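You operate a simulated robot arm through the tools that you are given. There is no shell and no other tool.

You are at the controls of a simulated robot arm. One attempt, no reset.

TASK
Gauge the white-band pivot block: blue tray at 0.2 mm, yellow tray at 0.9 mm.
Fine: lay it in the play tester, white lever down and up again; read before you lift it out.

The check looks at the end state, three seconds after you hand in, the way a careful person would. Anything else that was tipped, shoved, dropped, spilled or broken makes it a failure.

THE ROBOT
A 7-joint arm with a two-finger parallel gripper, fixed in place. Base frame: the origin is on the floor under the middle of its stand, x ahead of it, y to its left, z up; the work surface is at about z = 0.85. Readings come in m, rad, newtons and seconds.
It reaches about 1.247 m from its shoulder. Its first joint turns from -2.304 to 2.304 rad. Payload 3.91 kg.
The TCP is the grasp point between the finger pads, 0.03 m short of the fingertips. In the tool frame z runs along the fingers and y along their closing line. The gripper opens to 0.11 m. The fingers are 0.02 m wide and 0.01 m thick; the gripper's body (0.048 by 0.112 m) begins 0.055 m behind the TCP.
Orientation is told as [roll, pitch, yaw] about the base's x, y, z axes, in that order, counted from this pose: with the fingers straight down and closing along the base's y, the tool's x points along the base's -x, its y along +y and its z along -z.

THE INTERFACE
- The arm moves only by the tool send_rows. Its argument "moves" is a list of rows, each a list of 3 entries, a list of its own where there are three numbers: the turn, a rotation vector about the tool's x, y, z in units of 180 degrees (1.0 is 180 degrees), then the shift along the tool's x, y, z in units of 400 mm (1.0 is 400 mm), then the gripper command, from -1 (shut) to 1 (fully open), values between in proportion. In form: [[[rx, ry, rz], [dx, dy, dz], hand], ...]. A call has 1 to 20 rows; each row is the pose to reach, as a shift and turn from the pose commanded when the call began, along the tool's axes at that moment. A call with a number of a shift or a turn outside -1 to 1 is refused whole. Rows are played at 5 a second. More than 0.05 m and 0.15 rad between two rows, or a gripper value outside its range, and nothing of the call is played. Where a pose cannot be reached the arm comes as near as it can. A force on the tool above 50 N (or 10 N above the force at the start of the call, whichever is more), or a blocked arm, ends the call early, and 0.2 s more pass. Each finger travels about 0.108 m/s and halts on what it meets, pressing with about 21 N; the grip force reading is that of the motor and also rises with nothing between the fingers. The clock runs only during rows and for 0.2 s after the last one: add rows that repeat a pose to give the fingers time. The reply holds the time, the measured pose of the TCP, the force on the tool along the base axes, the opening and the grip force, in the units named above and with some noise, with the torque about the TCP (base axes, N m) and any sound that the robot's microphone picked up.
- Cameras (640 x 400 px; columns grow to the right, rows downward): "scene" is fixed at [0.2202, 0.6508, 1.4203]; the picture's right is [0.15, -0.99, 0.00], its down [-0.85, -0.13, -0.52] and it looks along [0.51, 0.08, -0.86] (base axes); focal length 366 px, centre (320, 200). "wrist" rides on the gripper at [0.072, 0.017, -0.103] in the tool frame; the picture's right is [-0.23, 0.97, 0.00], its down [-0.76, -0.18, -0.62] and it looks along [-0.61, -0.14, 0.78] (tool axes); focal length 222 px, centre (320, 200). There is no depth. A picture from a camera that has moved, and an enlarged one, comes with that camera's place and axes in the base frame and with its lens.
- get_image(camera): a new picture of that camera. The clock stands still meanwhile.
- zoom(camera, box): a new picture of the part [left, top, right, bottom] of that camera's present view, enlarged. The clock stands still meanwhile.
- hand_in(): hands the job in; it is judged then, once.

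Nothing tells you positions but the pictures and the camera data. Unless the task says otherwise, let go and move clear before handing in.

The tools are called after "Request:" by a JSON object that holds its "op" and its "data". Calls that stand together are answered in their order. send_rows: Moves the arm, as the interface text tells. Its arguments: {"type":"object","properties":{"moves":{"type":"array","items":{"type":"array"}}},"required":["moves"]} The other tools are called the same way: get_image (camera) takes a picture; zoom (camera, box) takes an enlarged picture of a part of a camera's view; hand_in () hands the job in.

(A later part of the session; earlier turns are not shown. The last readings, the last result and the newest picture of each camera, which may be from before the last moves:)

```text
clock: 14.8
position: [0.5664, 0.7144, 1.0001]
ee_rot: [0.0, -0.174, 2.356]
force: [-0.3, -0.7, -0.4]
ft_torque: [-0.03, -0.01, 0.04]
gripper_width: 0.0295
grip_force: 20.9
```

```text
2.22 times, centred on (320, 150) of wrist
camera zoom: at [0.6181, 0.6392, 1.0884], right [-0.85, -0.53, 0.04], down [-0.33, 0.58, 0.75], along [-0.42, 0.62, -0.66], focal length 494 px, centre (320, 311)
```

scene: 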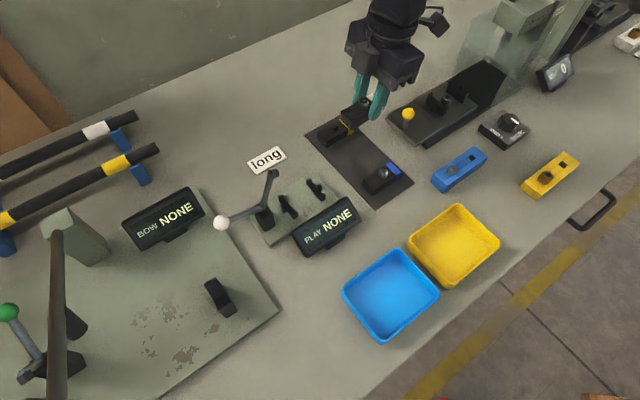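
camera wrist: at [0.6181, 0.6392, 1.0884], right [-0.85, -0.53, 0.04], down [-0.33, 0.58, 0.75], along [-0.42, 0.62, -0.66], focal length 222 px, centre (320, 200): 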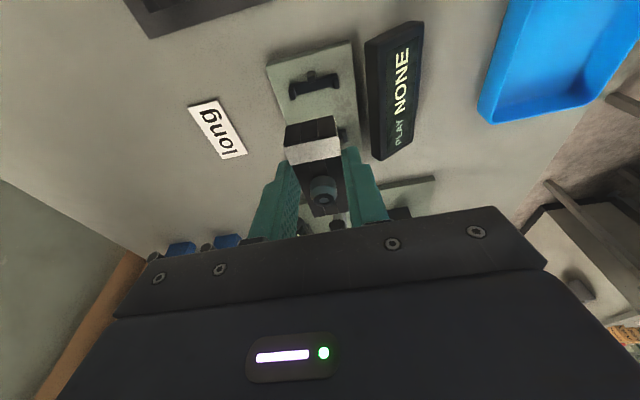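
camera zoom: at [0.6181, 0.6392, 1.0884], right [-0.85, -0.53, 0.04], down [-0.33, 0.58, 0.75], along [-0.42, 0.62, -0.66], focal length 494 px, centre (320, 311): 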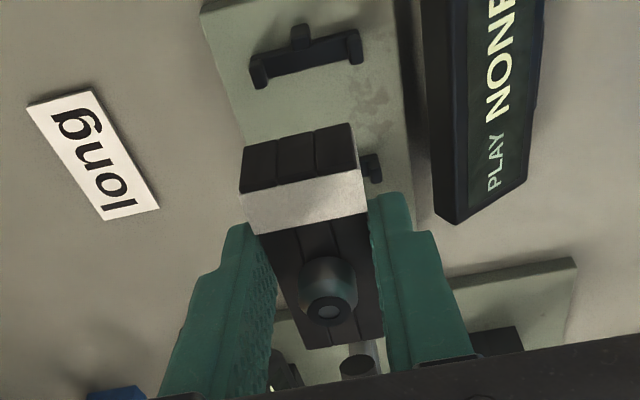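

The wrist view confirms the cradle position within about 1 mm. I'll descend partway beside the lever foot, then shift 12 mm toward the lever, below the foot's height, and look again.

Request:
{"op": "send_rows", "data": {"moves": [[[0, 0, 0], [0.0104, 0, 0.0591], -1], [[0, 0, 0], [0.0208, 0, 0.1182], -1], [[0, 0, 0], [0.0061, 0, 0.1208], -1], [[0, 0, 0], [-0.0087, 0, 0.1234], -1], [[0, 0, 0], [-0.0087, 0, 0.1234], -1], [[0, 0, 0], [-0.0087, 0, 0.1234], -1]]}}

Request:
{"op": "zoom", "data": {"camera": "scene", "box": [230, 120, 370, 250]}}

Request:
{"op": "zoom", "data": {"camera": "wrist", "box": [240, 60, 400, 240]}}

```text
clock: 16.2
position: [0.5578, 0.7226, 0.9519]
ee_rot: [0.0, -0.175, 2.356]
force: [0.9, -0.5, -0.3]
ft_torque: [0.01, -0.01, -0.03]
gripper_width: 0.0294
grip_force: 21.0
```

```text
3.08 times, centred on (300, 185) of scene
camera zoom: at [0.2202, 0.6508, 1.4203], right [0.15, -0.99, 0.0], down [-0.85, -0.13, -0.52], along [0.51, 0.08, -0.86], focal length 1125 px, centre (382, 246)
```

zoom: 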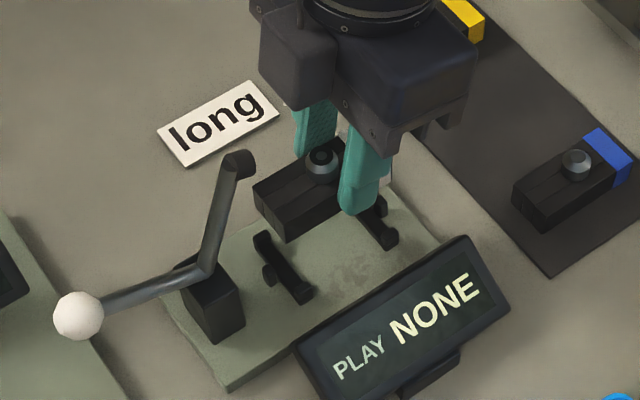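

```text
2.22 times, centred on (320, 150) of wrist
camera zoom: at [0.6091, 0.6477, 1.0406], right [-0.85, -0.53, 0.04], down [-0.33, 0.58, 0.75], along [-0.42, 0.62, -0.66], focal length 494 px, centre (320, 311)
```

zoom: 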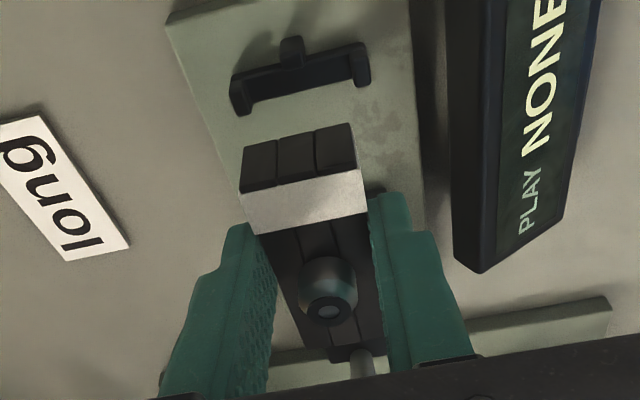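

I'll zoom tight on the block and the cradles to check the alignment before the final descent.

Request:
{"op": "zoom", "data": {"camera": "scene", "box": [275, 150, 335, 225]}}

Request:
{"op": "zoom", "data": {"camera": "wrist", "box": [280, 60, 380, 160]}}

```text
5.33 times, centred on (305, 188) of scene
camera zoom: at [0.2202, 0.6508, 1.4203], right [0.15, -0.99, 0.0], down [-0.85, -0.13, -0.52], along [0.51, 0.08, -0.86], focal length 1949 px, centre (400, 267)
```

zoom: 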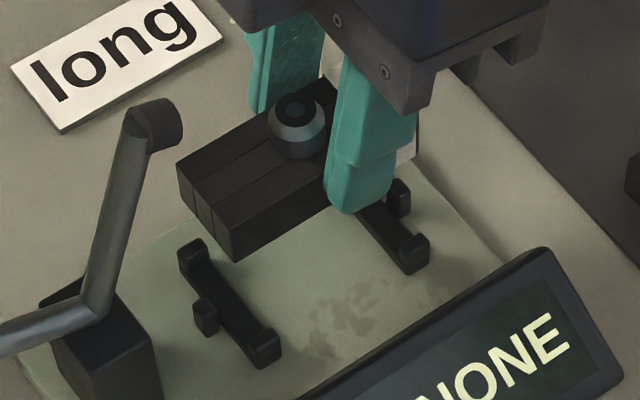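

```text
4.00 times, centred on (330, 110) of wrist
camera zoom: at [0.6091, 0.6477, 1.0406], right [-0.85, -0.53, 0.04], down [-0.33, 0.58, 0.75], along [-0.42, 0.62, -0.66], focal length 888 px, centre (280, 560)
```

zoom: 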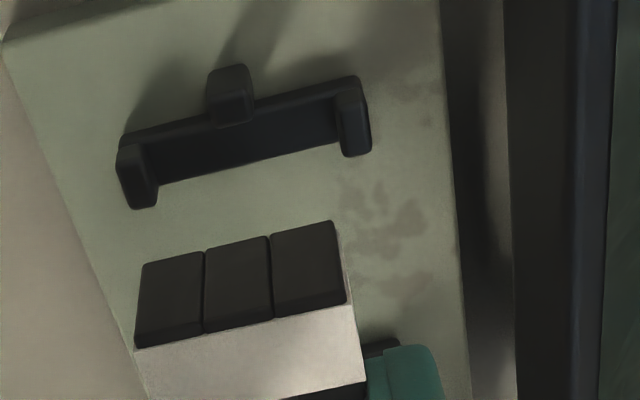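

By both cameras the block is within about 1.5 mm of centre over the cradles. I'll nudge it 1 mm toward the lever and descend to just above the prongs.

Request:
{"op": "send_rows", "data": {"moves": [[[0, 0, 0], [0.003, 0, 0.0296], -1], [[0, 0, 0], [0.0063, 0, 0.0497], -1], [[0, 0, 0], [0.0106, 0, 0.0744], -1], [[0, 0, 0], [0.0149, 0, 0.0989], -1], [[0, 0, 0], [0.0149, 0, 0.0989], -1]]}}

Request:
{"op": "zoom", "data": {"camera": "scene", "box": [265, 150, 345, 235]}}

Request:
{"op": "zoom", "data": {"camera": "wrist", "box": [270, 80, 390, 200]}}

```text
clock: 17.4
position: [0.556, 0.7231, 0.912]
ee_rot: [0.0, -0.175, 2.356]
force: [0.6, -0.3, -0.5]
ft_torque: [0.0, -0.03, 0.01]
gripper_width: 0.0294
grip_force: 20.8
```

```text
4.71 times, centred on (305, 192) of scene
camera zoom: at [0.2202, 0.6508, 1.4203], right [0.15, -0.99, 0.0], down [-0.85, -0.13, -0.52], along [0.51, 0.08, -0.86], focal length 1720 px, centre (391, 235)
```

zoom: 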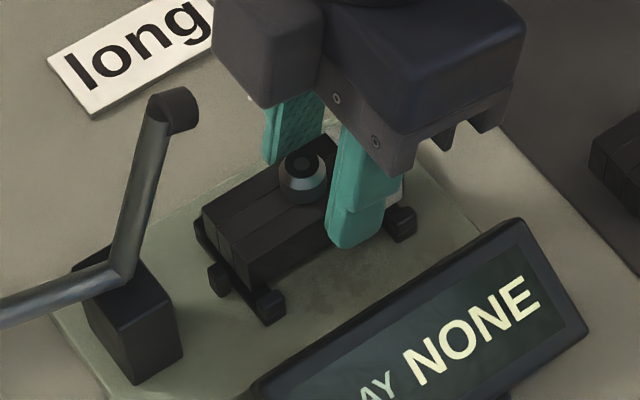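

```text
3.33 times, centred on (330, 140) of wrist
camera zoom: at [0.6086, 0.6483, 1.0006], right [-0.85, -0.53, 0.04], down [-0.33, 0.58, 0.75], along [-0.42, 0.62, -0.66], focal length 740 px, centre (287, 400)
```

zoom: 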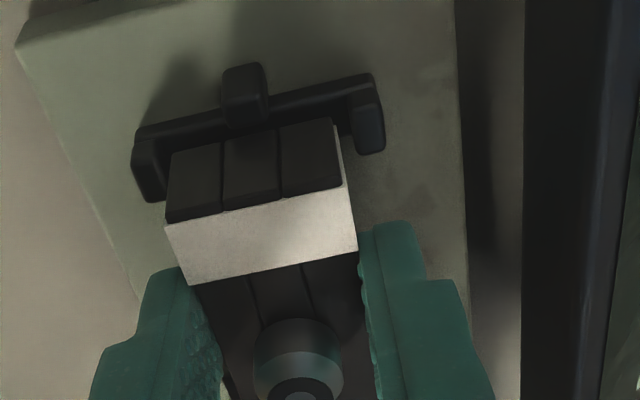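

The alignment looks good, with the block's ends between the prongs and the end stops. I'll lower a few millimetres at a time and watch the force.

Request:
{"op": "send_rows", "data": {"moves": [[[0, 0, 0], [0.0009, 0.0013, 0.0049], -1], [[0, 0, 0], [0.0017, 0.0013, 0.0098], -1], [[0, 0, 0], [0.0026, 0.0013, 0.0148], -1], [[0, 0, 0], [0.0026, 0.0013, 0.0148], -1]]}}

Request:
{"op": "zoom", "data": {"camera": "wrist", "box": [270, 80, 390, 200]}}

Request:
{"op": "zoom", "data": {"camera": "scene", "box": [265, 150, 345, 235]}}

```text
clock: 18.4
position: [0.5551, 0.7244, 0.9066]
ee_rot: [0.002, -0.175, 2.356]
force: [-0.2, -0.4, -0.9]
ft_torque: [-0.02, -0.01, 0.04]
gripper_width: 0.0294
grip_force: 20.9
```

```text
3.33 times, centred on (330, 140) of wrist
camera zoom: at [0.6079, 0.648, 0.9946], right [-0.85, -0.53, 0.04], down [-0.33, 0.58, 0.75], along [-0.42, 0.62, -0.66], focal length 740 px, centre (287, 400)
```

zoom: 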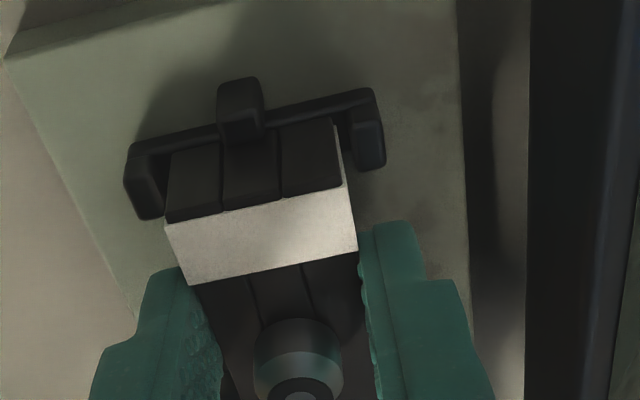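

```text
4.71 times, centred on (305, 192) of scene
camera zoom: at [0.2202, 0.6508, 1.4203], right [0.15, -0.99, 0.0], down [-0.85, -0.13, -0.52], along [0.51, 0.08, -0.86], focal length 1720 px, centre (391, 235)
```

zoom: 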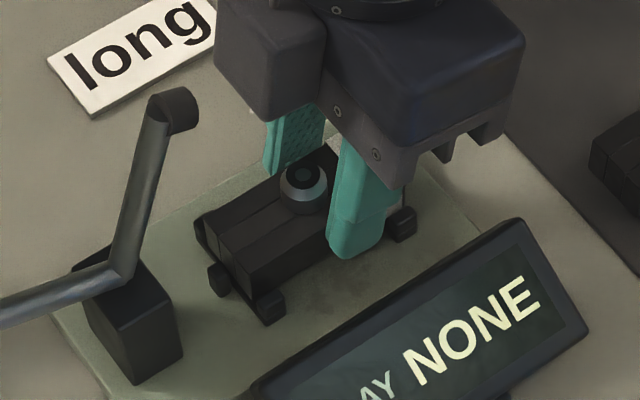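

The block is centred between the prongs and inside the end stop. I'll keep going down gently until it touches.

Request:
{"op": "send_rows", "data": {"moves": [[[0, 0, 0], [0.0006, 0, 0.0037], -1], [[0, 0, 0], [0.0013, 0, 0.0074], -1], [[0, 0, 0], [0.0013, 0, 0.0074], -1]]}}

Request:
{"op": "zoom", "data": {"camera": "wrist", "box": [270, 80, 390, 200]}}

```text
clock: 19.2
position: [0.5551, 0.7244, 0.9039]
ee_rot: [0.001, -0.174, 2.356]
force: [0.7, -1.1, 3.3]
ft_torque: [-0.01, 0.04, 0.0]
gripper_width: 0.0293
grip_force: 21.1
```

```text
3.33 times, centred on (330, 140) of wrist
camera zoom: at [0.6079, 0.6481, 0.9921], right [-0.85, -0.53, 0.04], down [-0.33, 0.58, 0.75], along [-0.42, 0.62, -0.66], focal length 740 px, centre (287, 400)
```

zoom: 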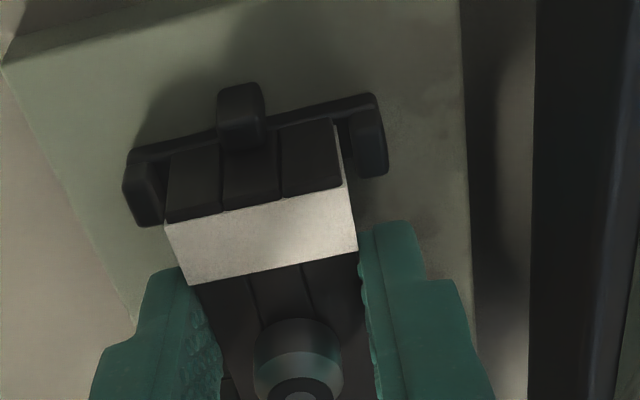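

The upward force rose to about 3 N, which suggests contact at the bar height I expected. I'll check from the scene camera that the block is seated on the bars and not on a prong or stop.

Request:
{"op": "zoom", "data": {"camera": "scene", "box": [275, 165, 335, 225]}}

Request:
{"op": "send_rows", "data": {"moves": [[[0, 0, 0], [0.0003, 0, 0.0015], -1], [[0, 0, 0], [0.0003, 0, 0.0015], -1]]}}

Request:
{"op": "zoom", "data": {"camera": "wrist", "box": [290, 90, 360, 150]}}

```text
6.67 times, centred on (305, 195) of scene
camera zoom: at [0.2202, 0.6508, 1.4203], right [0.15, -0.99, 0.0], down [-0.85, -0.13, -0.52], along [0.51, 0.08, -0.86], focal length 2437 px, centre (420, 233)
```

zoom: 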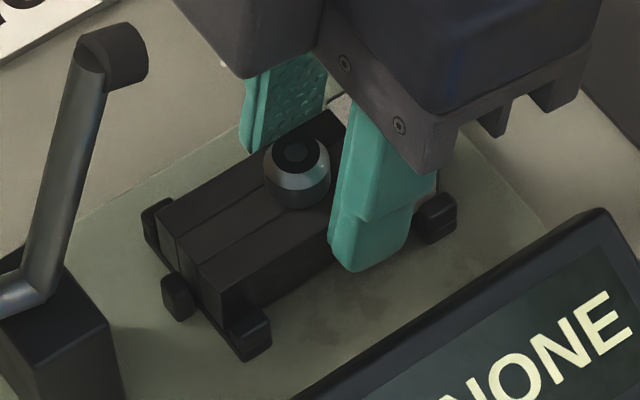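

```text
clock: 19.8
position: [0.5554, 0.7237, 0.9035]
ee_rot: [-0.002, -0.174, 2.357]
force: [1.1, -2.8, 13.3]
ft_torque: [-0.12, -0.01, -0.02]
gripper_width: 0.0295
grip_force: 21.0
```

```text
6.67 times, centred on (325, 120) of wrist
camera zoom: at [0.6078, 0.648, 0.992], right [-0.85, -0.53, 0.04], down [-0.33, 0.58, 0.75], along [-0.42, 0.62, -0.66], focal length 1481 px, centre (287, 733)
```

zoom: 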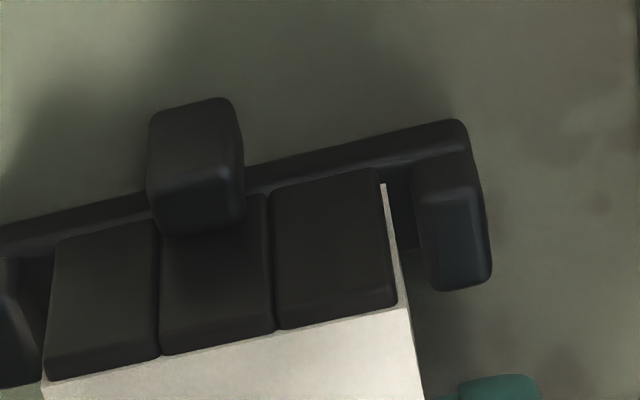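

The contact is firm, with the block on both bars between the prongs and stops. I'll ease the preload, open the fingers, and back off along the leaning tool axis, away from the lever.

Request:
{"op": "send_rows", "data": {"moves": [[[0, 0, 0], [-0.0003, 0, -0.0015], -1], [[0, 0, 0], [-0.0003, 0, -0.0015], -0.3], [[0, 0, 0], [-0.0003, 0, -0.0015], -0.1], [[0, 0, 0], [-0.0003, 0, -0.0015], -0.1]]}}

Request:
{"op": "zoom", "data": {"camera": "scene", "box": [275, 165, 335, 225]}}

Request:
{"op": "zoom", "data": {"camera": "wrist", "box": [270, 80, 390, 200]}}

```text
clock: 20.8
position: [0.5552, 0.7235, 0.9021]
ee_rot: [0.0, -0.174, 2.356]
force: [-0.4, -0.2, -0.4]
ft_torque: [0.02, -0.01, -0.02]
gripper_width: 0.0497
grip_force: 0.1
```

```text
6.67 times, centred on (305, 195) of scene
camera zoom: at [0.2202, 0.6508, 1.4203], right [0.15, -0.99, 0.0], down [-0.85, -0.13, -0.52], along [0.51, 0.08, -0.86], focal length 2437 px, centre (420, 233)
```

zoom: 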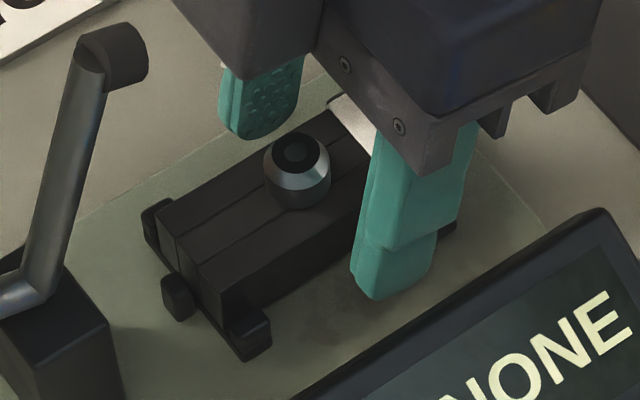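

```text
3.33 times, centred on (330, 140) of wrist
camera zoom: at [0.6079, 0.6482, 0.9914], right [-0.85, -0.53, 0.04], down [-0.33, 0.58, 0.75], along [-0.42, 0.62, -0.66], focal length 740 px, centre (287, 400)
```

zoom: 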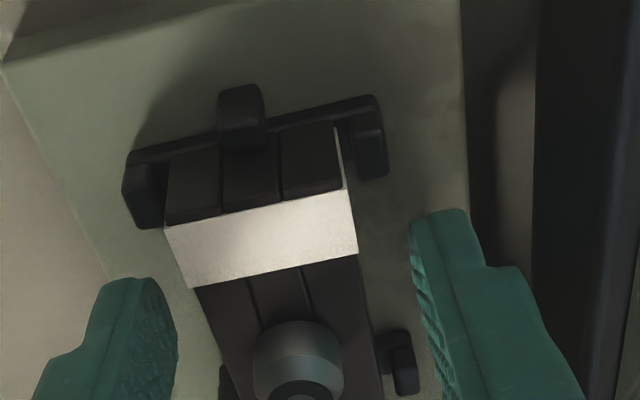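

The block lies seated in the tester. I'll retreat up and away, open the view, and then look closely at the white lever.

Request:
{"op": "send_rows", "data": {"moves": [[[0, 0, 0], [0, 0, -0.05], -0.1], [[0, 0, 0], [0, 0, -0.12], -0.1], [[0, 0, 0], [0, 0, -0.22], -0.1], [[0, 0, 0], [0, 0, -0.34], -0.1], [[0, 0, 0], [0.03, 0, -0.43], -0.1], [[0, 0, 0], [0.03, 0, -0.43], -0.1]]}}

Request:
{"op": "get_image", "data": {"camera": "wrist"}}

Request:
{"op": "zoom", "data": {"camera": "scene", "box": [190, 140, 350, 260]}}

Request:
{"op": "zoom", "data": {"camera": "scene", "box": [270, 160, 340, 225]}}

```text
clock: 22.2
position: [0.5859, 0.6945, 1.0713]
ee_rot: [-0.001, -0.175, 2.357]
force: [-0.9, -0.5, 0.1]
ft_torque: [0.05, 0.01, -0.02]
gripper_width: 0.0496
grip_force: 0.1
```

```text
taken
camera wrist: at [0.638, 0.619, 1.1594], right [-0.85, -0.53, 0.04], down [-0.33, 0.58, 0.75], along [-0.42, 0.62, -0.66], focal length 222 px, centre (320, 200)
```

wrist: 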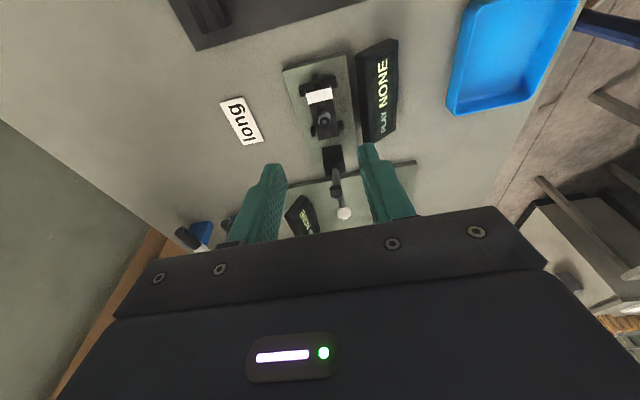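

```text
3.33 times, centred on (270, 200) of scene
camera zoom: at [0.2202, 0.6508, 1.4203], right [0.15, -0.99, 0.0], down [-0.85, -0.13, -0.52], along [0.51, 0.08, -0.86], focal length 1218 px, centre (487, 200)
```

zoom: 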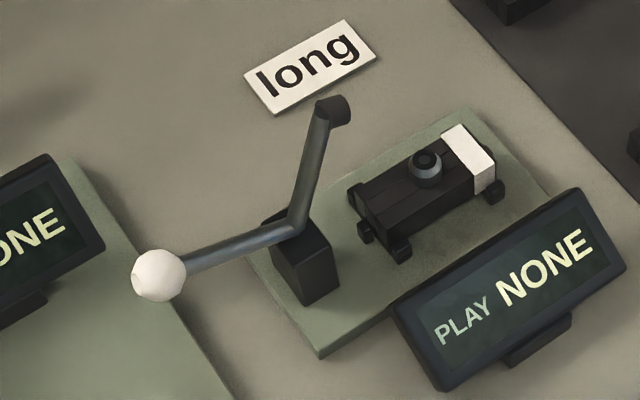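

```text
6.15 times, centred on (305, 192) of scene
camera zoom: at [0.2202, 0.6508, 1.4203], right [0.15, -0.99, 0.0], down [-0.85, -0.13, -0.52], along [0.51, 0.08, -0.86], focal length 2249 px, centre (412, 246)
```

zoom: 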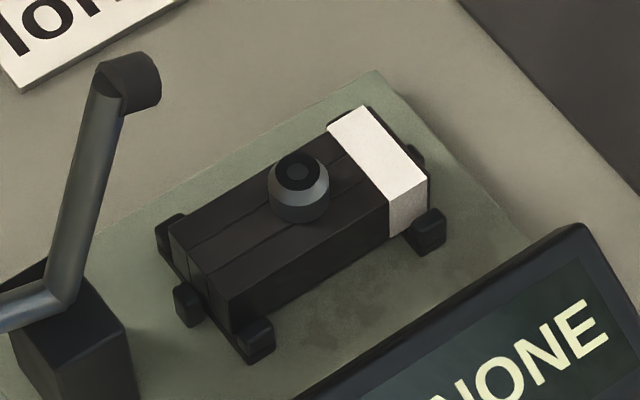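

The block sits level in the cradles. Both cameras place the white ball at about (0.4466, 0.8332, 0.938). I'll zoom in on the lever from this side.

Request:
{"op": "zoom", "data": {"camera": "wrist", "box": [270, 120, 400, 240]}}

Request:
{"op": "zoom", "data": {"camera": "scene", "box": [110, 140, 290, 270]}}

```text
3.33 times, centred on (335, 180) of wrist
camera zoom: at [0.638, 0.619, 1.1594], right [-0.85, -0.53, 0.04], down [-0.33, 0.58, 0.75], along [-0.42, 0.62, -0.66], focal length 740 px, centre (270, 267)
```

zoom: 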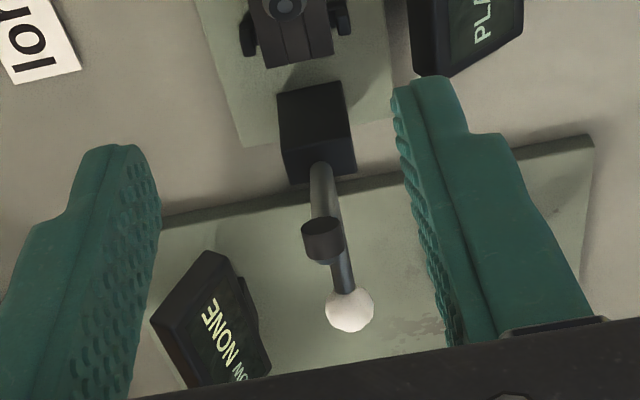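

```text
3.08 times, centred on (200, 205) of scene
camera zoom: at [0.2202, 0.6508, 1.4203], right [0.15, -0.99, 0.0], down [-0.85, -0.13, -0.52], along [0.51, 0.08, -0.86], focal length 1125 px, centre (689, 185)
```

zoom: 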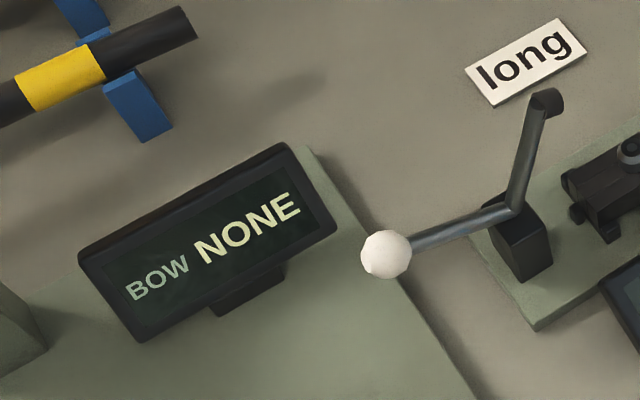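

The lever moves in one vertical plane through the ball, pivot and tester axis, and the bow display is about 60 mm off that plane, so it's clear. I'll straighten the gripper and go above the ball.

Request:
{"op": "send_rows", "data": {"moves": [[[0, 0.0278, 0], [-0.0968, 0, 0.0171], -0.1], [[0, 0.0556, 0], [-0.1936, 0, 0.0341], -0.1], [[0, 0.0556, 0], [-0.2904, 0, 0.0512], -0.1], [[0, 0.0556, 0], [-0.3872, 0, 0.0682], -0.1], [[0, 0.0556, 0], [-0.484, 0, 0.0853], -0.1], [[0, 0.0556, 0], [-0.484, 0, 0.0853], -0.1], [[0, 0.0556, 0], [-0.484, 0, 0.0853], -0.1]]}}

Request:
{"op": "get_image", "data": {"camera": "wrist"}}

Request:
{"op": "get_image", "data": {"camera": "scene"}}

```text
clock: 23.8
position: [0.4455, 0.832, 1.0697]
ee_rot: [-0.002, 0.001, 2.358]
force: [0.4, 0.5, -0.5]
ft_torque: [0.01, -0.02, 0.01]
gripper_width: 0.0494
grip_force: 0.1
```

```text
taken
camera wrist: at [0.4859, 0.769, 1.1722], right [-0.85, -0.53, 0.0], down [-0.41, 0.66, 0.62], along [-0.33, 0.53, -0.78], focal length 222 px, centre (320, 200)
```

wrist: 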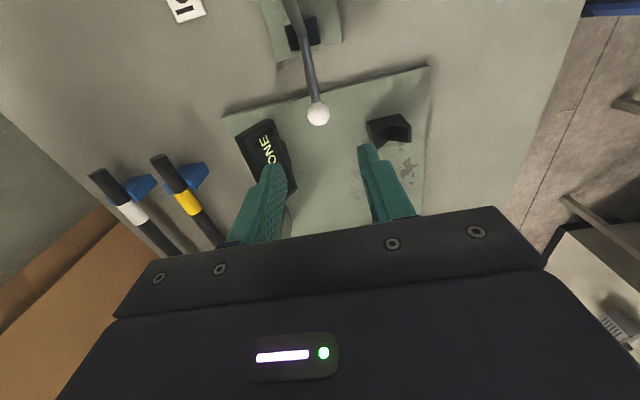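

```text
taken
```

scene: 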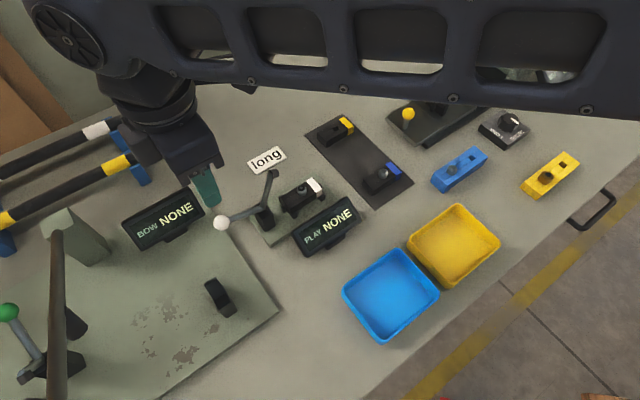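

The ball is directly below the gripper, with an offset of about 2 mm. I'll descend around it.

Request:
{"op": "send_rows", "data": {"moves": [[[0, 0, 0], [0.0025, -0.0045, 0.09], -0.1], [[0, 0, 0], [0.0025, -0.0045, 0.18], -0.1], [[0, 0, 0], [0.0025, -0.0045, 0.26], -0.1], [[0, 0, 0], [0.0025, -0.0045, 0.3168], -0.1], [[0, 0, 0], [0.0025, -0.0045, 0.3168], -0.1]]}}

Request:
{"op": "zoom", "data": {"camera": "wrist", "box": [220, 60, 420, 240]}}

Request:
{"op": "zoom", "data": {"camera": "scene", "box": [110, 110, 310, 270]}}

```text
clock: 25.0
position: [0.4491, 0.8338, 0.9442]
ee_rot: [0.0, 0.001, 2.356]
force: [0.4, 0.2, -0.5]
ft_torque: [-0.01, 0.0, -0.02]
gripper_width: 0.0496
grip_force: 0.0
```

```text
2.22 times, centred on (320, 150) of wrist
camera zoom: at [0.4883, 0.7707, 1.0467], right [-0.85, -0.53, 0.0], down [-0.41, 0.66, 0.62], along [-0.33, 0.53, -0.78], focal length 494 px, centre (320, 311)
```

zoom: 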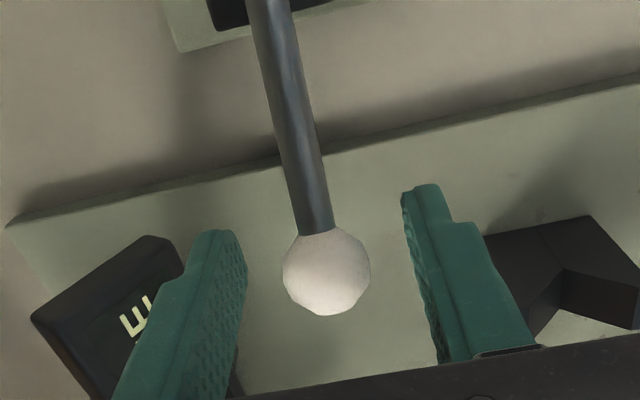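

```text
2.50 times, centred on (210, 190) of scene
camera zoom: at [0.2202, 0.6508, 1.4203], right [0.15, -0.99, 0.0], down [-0.85, -0.13, -0.52], along [0.51, 0.08, -0.86], focal length 914 px, centre (595, 225)
```

zoom: 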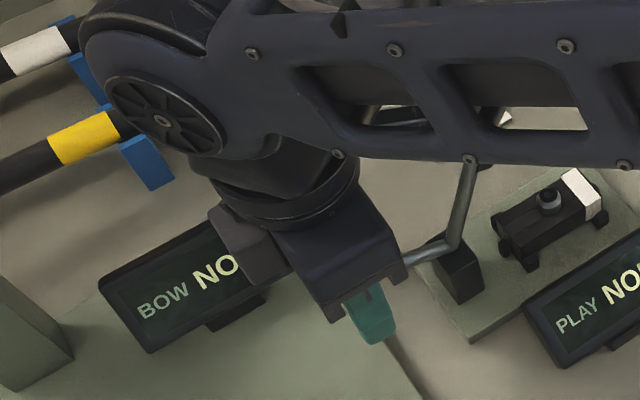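

The ball is centred between the fingers. I'll close on it gently and read the force.

Request:
{"op": "send_rows", "data": {"moves": [[[0, 0, 0], [0, 0, 0], -0.3], [[0, 0, 0], [0, 0, 0], -0.45], [[0, 0, 0], [0, 0, 0], -0.6], [[0, 0, 0], [0, 0, 0], -1], [[0, 0, 0], [0, 0, 0], -1]]}}

Request:
{"op": "zoom", "data": {"camera": "wrist", "box": [220, 60, 420, 240]}}

```text
clock: 26.2
position: [0.4471, 0.8318, 0.9438]
ee_rot: [0.002, 0.0, 2.359]
force: [-17.3, -31.1, -0.2]
ft_torque: [-0.24, 0.13, 0.02]
gripper_width: 0.0228
grip_force: 44.6
```

```text
2.22 times, centred on (320, 150) of wrist
camera zoom: at [0.4872, 0.77, 1.0468], right [-0.85, -0.53, 0.0], down [-0.41, 0.66, 0.62], along [-0.33, 0.53, -0.78], focal length 494 px, centre (320, 311)
```

zoom: 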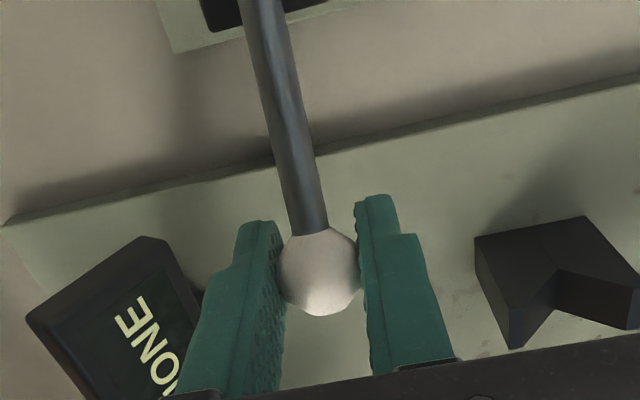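

The grip has about 34 N of sideways load, so the fingers are about 2 mm off the lever's plane. I'll shift sideways to relieve it before moving the lever.

Request:
{"op": "send_rows", "data": {"moves": [[[0, 0, 0], [0, 0.0025, 0], -1], [[0, 0, 0], [0, 0.005, 0], -1], [[0, 0, 0], [0, 0.005, 0], -1]]}}

```text
clock: 27.0
position: [0.4465, 0.8329, 0.9437]
ee_rot: [-0.004, 0.001, 2.357]
force: [-7.3, -2.8, -4.4]
ft_torque: [0.28, 0.25, -0.03]
gripper_width: 0.0225
grip_force: 44.8
```

The side load dropped to about 7 N. Next I'll test the lever with a small arc that brings its foot arm toward the block (ball up and over).

Request:
{"op": "send_rows", "data": {"moves": [[[0, 0, 0], [0.0035, 0.001, -0.0075], -1], [[0, 0, 0], [0.0075, 0.001, -0.0152], -1], [[0, 0, 0], [0.0118, 0.001, -0.023], -1], [[0, 0, 0], [0.0118, 0.001, -0.023], -1]]}}

Request:
{"op": "zoom", "data": {"camera": "wrist", "box": [220, 60, 420, 240]}}

Request:
{"op": "zoom", "data": {"camera": "scene", "box": [200, 130, 360, 260]}}

```text
clock: 28.0
position: [0.4502, 0.8297, 0.9532]
ee_rot: [0.001, 0.001, 2.357]
force: [0.5, 21.2, -10.0]
ft_torque: [0.89, 0.7, 0.0]
gripper_width: 0.0227
grip_force: 44.8
```

```text
2.22 times, centred on (320, 150) of wrist
camera zoom: at [0.4903, 0.7662, 1.0553], right [-0.85, -0.53, 0.0], down [-0.41, 0.66, 0.62], along [-0.33, 0.53, -0.78], focal length 494 px, centre (320, 311)
```

zoom: 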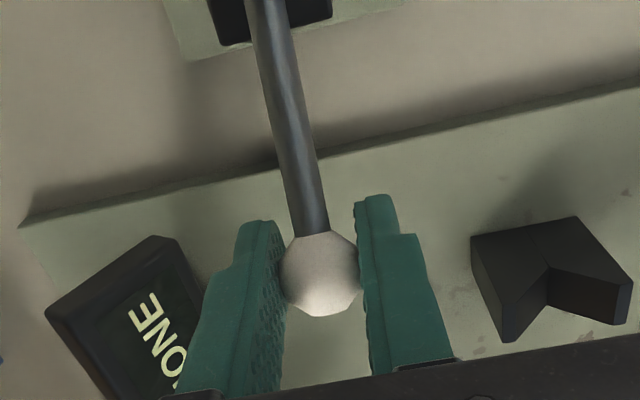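

```text
3.08 times, centred on (280, 195) of scene
camera zoom: at [0.2202, 0.6508, 1.4203], right [0.15, -0.99, 0.0], down [-0.85, -0.13, -0.52], along [0.51, 0.08, -0.86], focal length 1125 px, centre (443, 215)
```

zoom: 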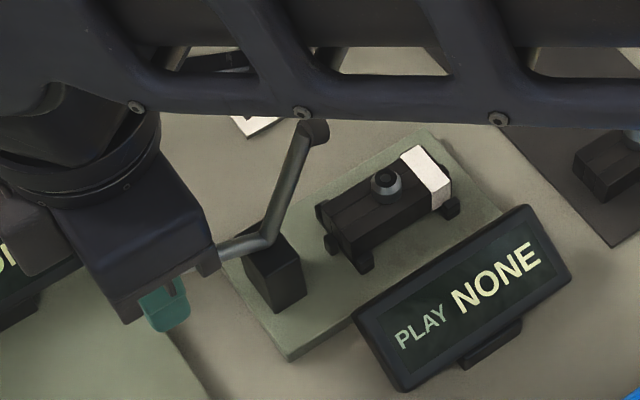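

The lever moves with the ball and its foot arm comes down toward the block, with a modest resistance of about 16 N. I'll continue the arc in stages.

Request:
{"op": "send_rows", "data": {"moves": [[[0, 0, 0], [0.0068, -0.001, -0.0105], -1], [[0, 0, 0], [0.0142, -0.001, -0.0203], -1], [[0, 0, 0], [0.022, -0.001, -0.029], -1], [[0, 0, 0], [0.03, -0.001, -0.0373], -1], [[0, 0, 0], [0.03, -0.001, -0.0373], -1]]}}

Request:
{"op": "zoom", "data": {"camera": "wrist", "box": [220, 60, 420, 240]}}

Request:
{"op": "zoom", "data": {"camera": "scene", "box": [200, 130, 360, 260]}}

```text
clock: 29.2
position: [0.4589, 0.8213, 0.9668]
ee_rot: [-0.002, 0.0, 2.356]
force: [-2.6, 19.9, -5.5]
ft_torque: [0.94, 0.78, -0.03]
gripper_width: 0.0221
grip_force: 45.3
```

```text
2.22 times, centred on (320, 150) of wrist
camera zoom: at [0.4988, 0.7578, 1.0704], right [-0.85, -0.53, 0.0], down [-0.41, 0.66, 0.62], along [-0.33, 0.53, -0.78], focal length 494 px, centre (320, 311)
```

zoom: 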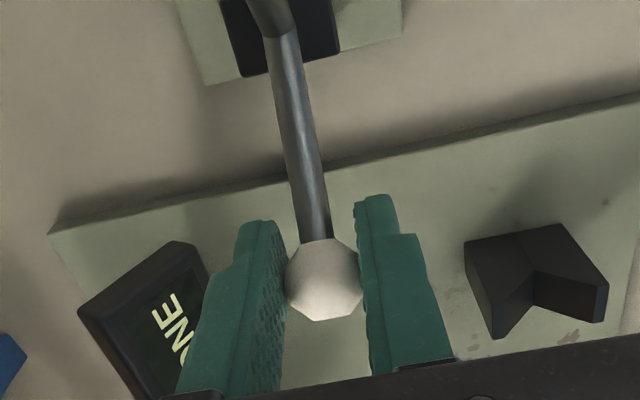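

```text
3.08 times, centred on (280, 195) of scene
camera zoom: at [0.2202, 0.6508, 1.4203], right [0.15, -0.99, 0.0], down [-0.85, -0.13, -0.52], along [0.51, 0.08, -0.86], focal length 1125 px, centre (443, 215)
```

zoom: 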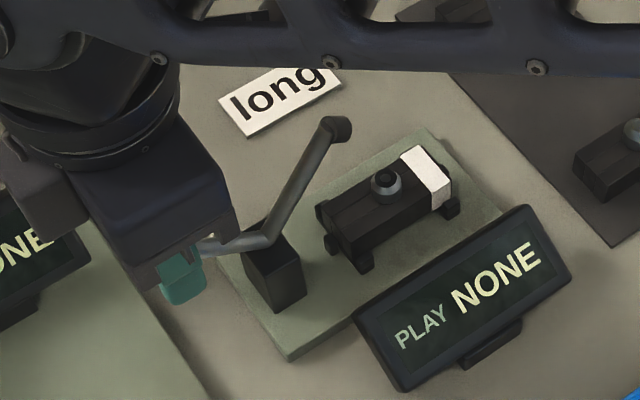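

The foot arm keeps coming down smoothly. Next stage of the arc.

Request:
{"op": "send_rows", "data": {"moves": [[[0, 0, 0], [0.0095, -0.001, -0.0085], -1], [[0, 0, 0], [0.019, -0.001, -0.016], -1], [[0, 0, 0], [0.0285, -0.001, -0.0223], -1], [[0, 0, 0], [0.038, -0.001, -0.028], -1], [[0, 0, 0], [0.0485, -0.001, -0.0335], -1], [[0, 0, 0], [0.059, -0.001, -0.038], -1], [[0, 0, 0], [0.059, -0.001, -0.038], -1]]}}

Request:
{"op": "zoom", "data": {"camera": "wrist", "box": [220, 60, 420, 240]}}

Request:
{"op": "zoom", "data": {"camera": "scene", "box": [200, 130, 360, 260]}}

```text
clock: 30.8
position: [0.4753, 0.8051, 0.9833]
ee_rot: [-0.001, -0.001, 2.358]
force: [-3.7, 15.8, -7.5]
ft_torque: [0.99, 0.61, -0.06]
gripper_width: 0.0089
grip_force: 44.8
```

```text
2.22 times, centred on (320, 150) of wrist
camera zoom: at [0.5154, 0.7413, 1.0854], right [-0.85, -0.53, 0.0], down [-0.41, 0.66, 0.62], along [-0.33, 0.53, -0.78], focal length 494 px, centre (320, 311)
```

zoom: 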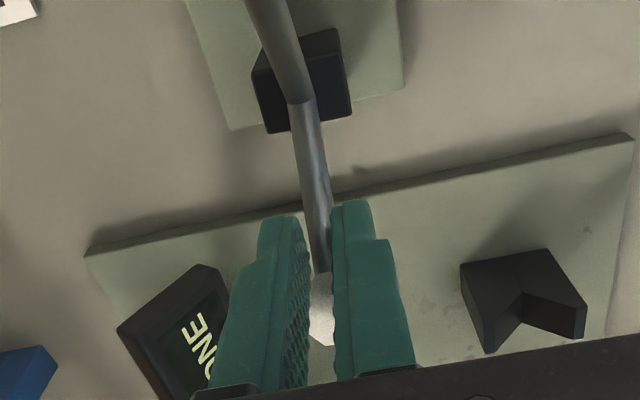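

```text
3.08 times, centred on (280, 195) of scene
camera zoom: at [0.2202, 0.6508, 1.4203], right [0.15, -0.99, 0.0], down [-0.85, -0.13, -0.52], along [0.51, 0.08, -0.86], focal length 1125 px, centre (443, 215)
```

zoom: 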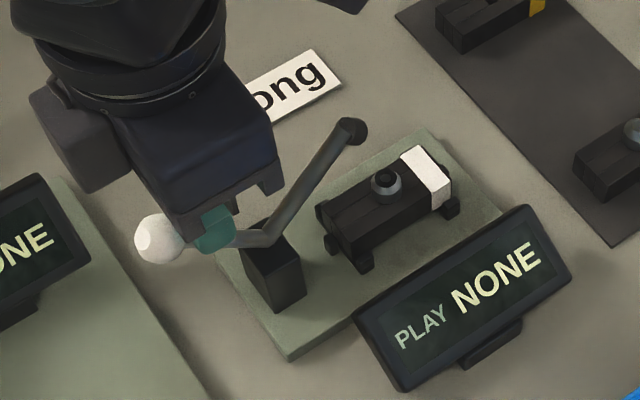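

The ball slipped out and the fingers now hold the thin rod. I'll release and see whether the lever stays put or springs back, which tells me whether it has a return spring.

Request:
{"op": "send_rows", "data": {"moves": [[[0, 0, 0], [0, 0, 0], -0.5], [[0, 0, 0], [0, 0, 0], -0.1], [[0, 0, 0], [0, 0, 0], -0.1], [[0, 0, 0], [0, 0, 0], -0.1]]}}

Request:
{"op": "zoom", "data": {"camera": "wrist", "box": [220, 60, 420, 240]}}

Request:
{"op": "zoom", "data": {"camera": "scene", "box": [190, 120, 370, 260]}}

```text
clock: 31.8
position: [0.4749, 0.8056, 0.983]
ee_rot: [0.002, 0.0, 2.357]
force: [-0.5, 0.0, 0.2]
ft_torque: [0.02, 0.04, -0.01]
gripper_width: 0.0496
grip_force: 0.1
```

```text
2.22 times, centred on (320, 150) of wrist
camera zoom: at [0.5155, 0.7407, 1.0856], right [-0.85, -0.53, 0.0], down [-0.41, 0.66, 0.62], along [-0.33, 0.53, -0.78], focal length 494 px, centre (320, 311)
```

zoom: 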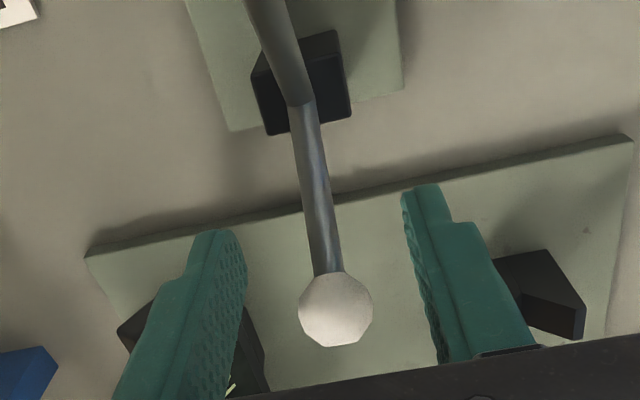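

```text
2.86 times, centred on (280, 190) of scene
camera zoom: at [0.2202, 0.6508, 1.4203], right [0.15, -0.99, 0.0], down [-0.85, -0.13, -0.52], along [0.51, 0.08, -0.86], focal length 1044 px, centre (434, 229)
```

zoom: 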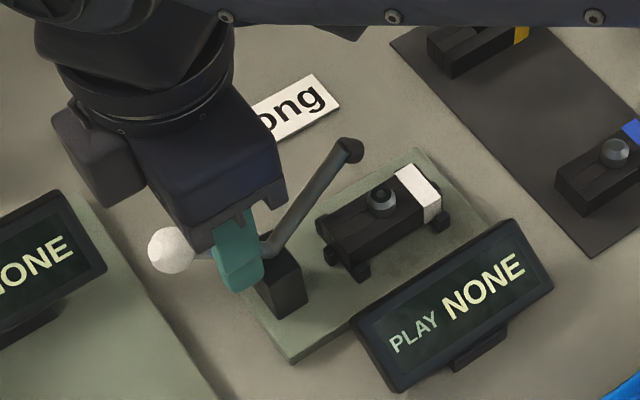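

The lever stays where it's left, so it has friction but no spring. I'll close the fingers and push the ball from behind, toward the tester, to bring the foot down. First I'll raise clear and reposition behind the ball.

Request:
{"op": "send_rows", "data": {"moves": [[[0, 0, 0], [0, 0, -0.07], -0.1], [[0, 0, 0], [0, 0, -0.14], -0.1], [[0, 0, 0], [-0.06, 0, -0.16], -0.5], [[0, 0, 0], [-0.13, 0, -0.16], -1], [[0, 0, 0], [-0.13, 0, -0.16], -1], [[0, 0, 0], [-0.13, 0, -0.16], -1]]}}

Request:
{"op": "get_image", "data": {"camera": "wrist"}}

Request:
{"op": "zoom", "data": {"camera": "scene", "box": [150, 100, 350, 260]}}

```text
clock: 33.2
position: [0.4379, 0.8406, 1.0473]
ee_rot: [0.001, -0.001, 2.355]
force: [-1.1, -0.8, -0.5]
ft_torque: [0.0, 0.0, 0.01]
gripper_width: 0.0
grip_force: 21.0
```

```text
taken
camera wrist: at [0.4791, 0.7774, 1.1498], right [-0.85, -0.53, 0.0], down [-0.41, 0.66, 0.62], along [-0.33, 0.53, -0.78], focal length 222 px, centre (320, 200)
```

wrist: 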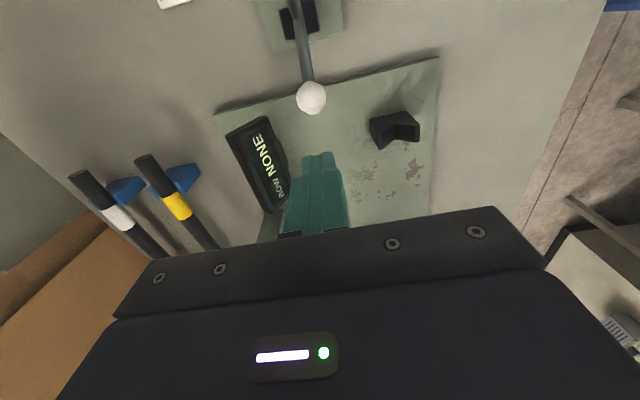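

```text
2.50 times, centred on (250, 180) of scene
camera zoom: at [0.2202, 0.6508, 1.4203], right [0.15, -0.99, 0.0], down [-0.85, -0.13, -0.52], along [0.51, 0.08, -0.86], focal length 914 px, centre (495, 250)
```

zoom: 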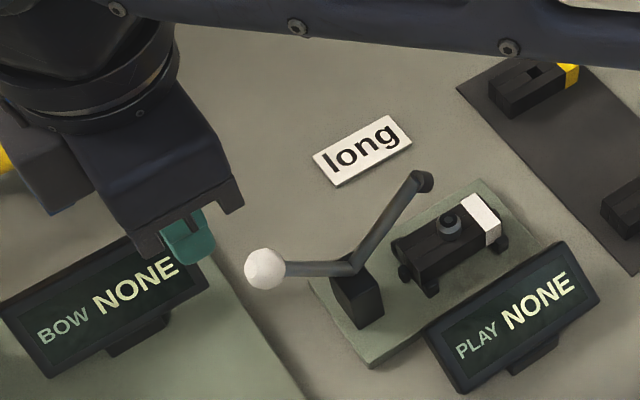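

The ball sits at about 130° of swing with the foot half down. I'll lower the closed fingers just behind the ball.

Request:
{"op": "send_rows", "data": {"moves": [[[0, 0, 0], [-0.01, 0.001, 0.05], -1], [[0, 0, 0], [-0.01, 0.001, 0.11], -1], [[0, 0, 0], [-0.01, 0.001, 0.156], -1], [[0, 0, 0], [-0.01, 0.001, 0.156], -1]]}}

Request:
{"op": "zoom", "data": {"camera": "wrist", "box": [220, 60, 420, 240]}}

Request:
{"op": "zoom", "data": {"camera": "scene", "box": [150, 100, 350, 260]}}

```text
clock: 34.2
position: [0.435, 0.8435, 0.9845]
ee_rot: [0.0, 0.0, 2.356]
force: [0.2, 0.5, 0.6]
ft_torque: [0.04, 0.04, -0.01]
gripper_width: 0.0
grip_force: 21.1
```

```text
2.22 times, centred on (320, 150) of wrist
camera zoom: at [0.4757, 0.7799, 1.0868], right [-0.85, -0.53, 0.0], down [-0.41, 0.66, 0.62], along [-0.33, 0.53, -0.78], focal length 494 px, centre (320, 311)
```

zoom: 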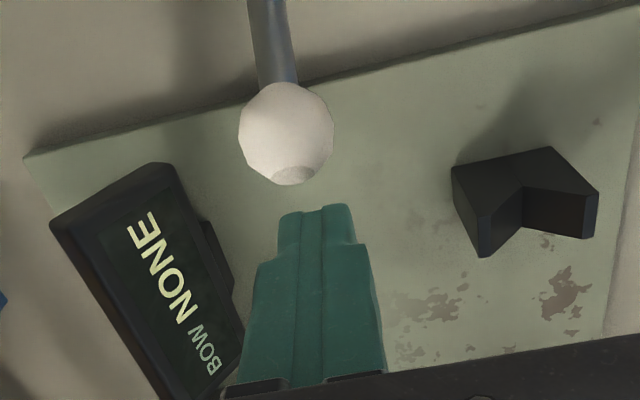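

```text
2.50 times, centred on (250, 180) of scene
camera zoom: at [0.2202, 0.6508, 1.4203], right [0.15, -0.99, 0.0], down [-0.85, -0.13, -0.52], along [0.51, 0.08, -0.86], focal length 914 px, centre (495, 250)
```

zoom: 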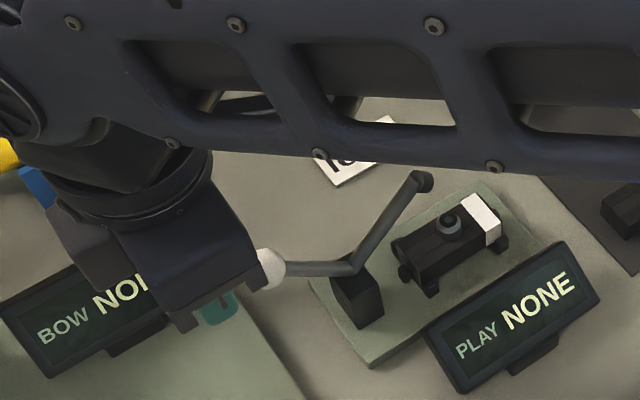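

The fingers are lined up right behind the ball. I'll push it over toward the tester in steps.

Request:
{"op": "send_rows", "data": {"moves": [[[0, 0, 0], [0.016, 0, 0], -1], [[0, 0, 0], [0.031, 0, -0.001], -1], [[0, 0, 0], [0.045, 0, -0.009], -1], [[0, 0, 0], [0.06, 0, -0.0175], -1], [[0, 0, 0], [0.075, 0, -0.025], -1], [[0, 0, 0], [0.0895, 0, -0.0312], -1], [[0, 0, 0], [0.0895, 0, -0.0312], -1]]}}

Request:
{"op": "zoom", "data": {"camera": "wrist", "box": [220, 60, 420, 240]}}

Request:
{"op": "zoom", "data": {"camera": "scene", "box": [190, 120, 370, 260]}}

```text
clock: 35.8
position: [0.4612, 0.8171, 0.9969]
ee_rot: [0.0, 0.0, 2.358]
force: [-0.5, -0.4, -0.4]
ft_torque: [-0.01, 0.02, 0.0]
gripper_width: 0.0001
grip_force: 20.5
```

```text
2.22 times, centred on (320, 150) of wrist
camera zoom: at [0.5012, 0.7546, 1.0995], right [-0.85, -0.53, 0.0], down [-0.41, 0.66, 0.62], along [-0.33, 0.53, -0.78], focal length 494 px, centre (320, 311)
```

zoom: 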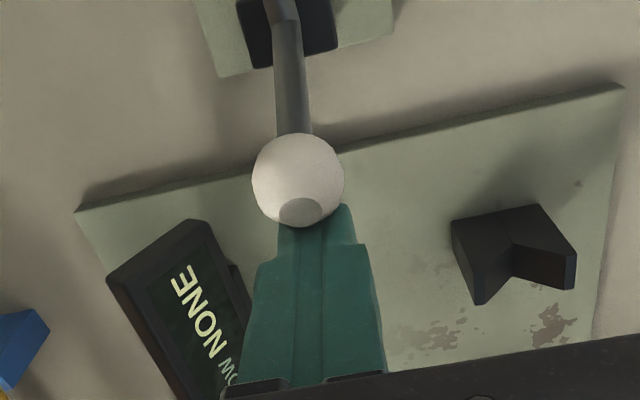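

```text
2.86 times, centred on (280, 190) of scene
camera zoom: at [0.2202, 0.6508, 1.4203], right [0.15, -0.99, 0.0], down [-0.85, -0.13, -0.52], along [0.51, 0.08, -0.86], focal length 1044 px, centre (434, 229)
```

zoom: 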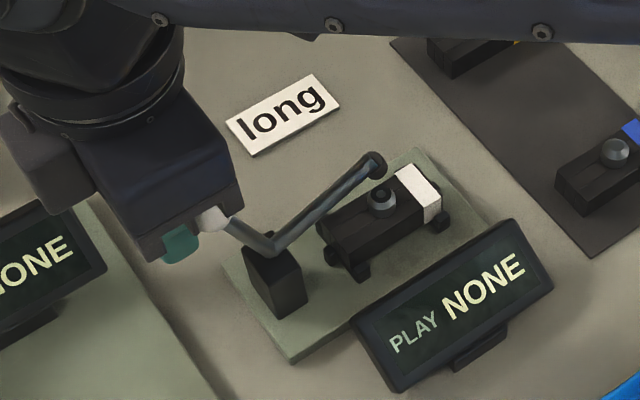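

The foot is now close above the pin. I'll continue pushing slowly, watching the force for when it lands on the pin.

Request:
{"op": "send_rows", "data": {"moves": [[[0, 0, 0], [0.01, 0, -0.0035], -1], [[0, 0, 0], [0.02, 0, -0.0065], -1], [[0, 0, 0], [0.03, 0, -0.009], -1], [[0, 0, 0], [0.03, 0, -0.009], -1]]}}

Request:
{"op": "zoom", "data": {"camera": "scene", "box": [210, 140, 360, 260]}}

```text
clock: 36.8
position: [0.4682, 0.8091, 1.0013]
ee_rot: [-0.001, -0.001, 2.356]
force: [0.4, 0.7, -1.4]
ft_torque: [-0.02, 0.02, 0.01]
gripper_width: 0.0
grip_force: 21.4
```

```text
3.33 times, centred on (285, 200) of scene
camera zoom: at [0.2202, 0.6508, 1.4203], right [0.15, -0.99, 0.0], down [-0.85, -0.13, -0.52], along [0.51, 0.08, -0.86], focal length 1218 px, centre (437, 200)
```

zoom: 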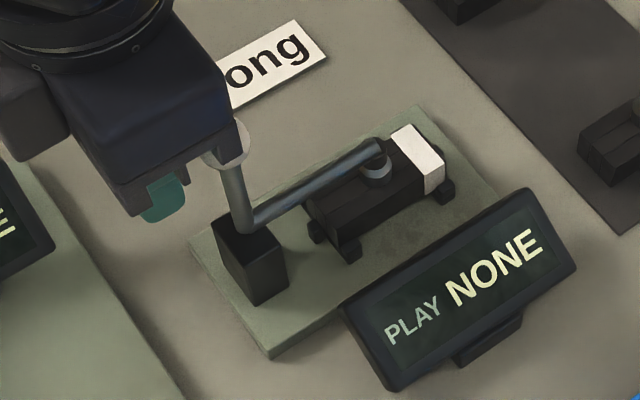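

The foot is just about on the pin. I'll push a few more millimetres until I feel it bottom out.

Request:
{"op": "send_rows", "data": {"moves": [[[0, 0, 0], [0.0075, 0, -0.001], -1], [[0, 0, 0], [0.015, 0, -0.002], -1], [[0, 0, 0], [0.015, 0, -0.002], -1]]}}

Request:
{"op": "zoom", "data": {"camera": "scene", "box": [210, 140, 360, 260]}}

Request:
{"op": "zoom", "data": {"camera": "wrist", "box": [220, 60, 420, 240]}}

```text
clock: 37.6
position: [0.474, 0.8053, 1.0022]
ee_rot: [0.001, 0.001, 2.357]
force: [0.3, -0.2, 0.6]
ft_torque: [0.0, 0.02, 0.01]
gripper_width: 0.0004
grip_force: 21.6
```

```text
3.33 times, centred on (285, 200) of scene
camera zoom: at [0.2202, 0.6508, 1.4203], right [0.15, -0.99, 0.0], down [-0.85, -0.13, -0.52], along [0.51, 0.08, -0.86], focal length 1218 px, centre (437, 200)
```

zoom: 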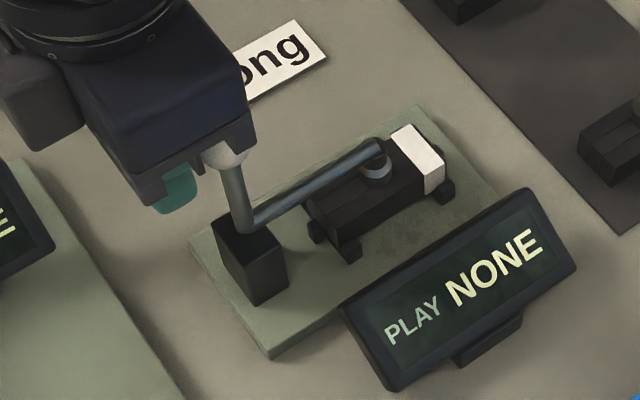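

```text
2.22 times, centred on (320, 150) of wrist
camera zoom: at [0.5138, 0.7416, 1.1045], right [-0.85, -0.53, 0.0], down [-0.41, 0.66, 0.62], along [-0.33, 0.53, -0.78], focal length 494 px, centre (320, 311)
```

zoom: 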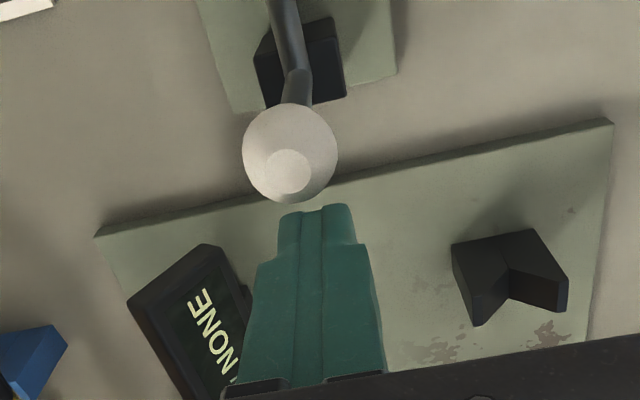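

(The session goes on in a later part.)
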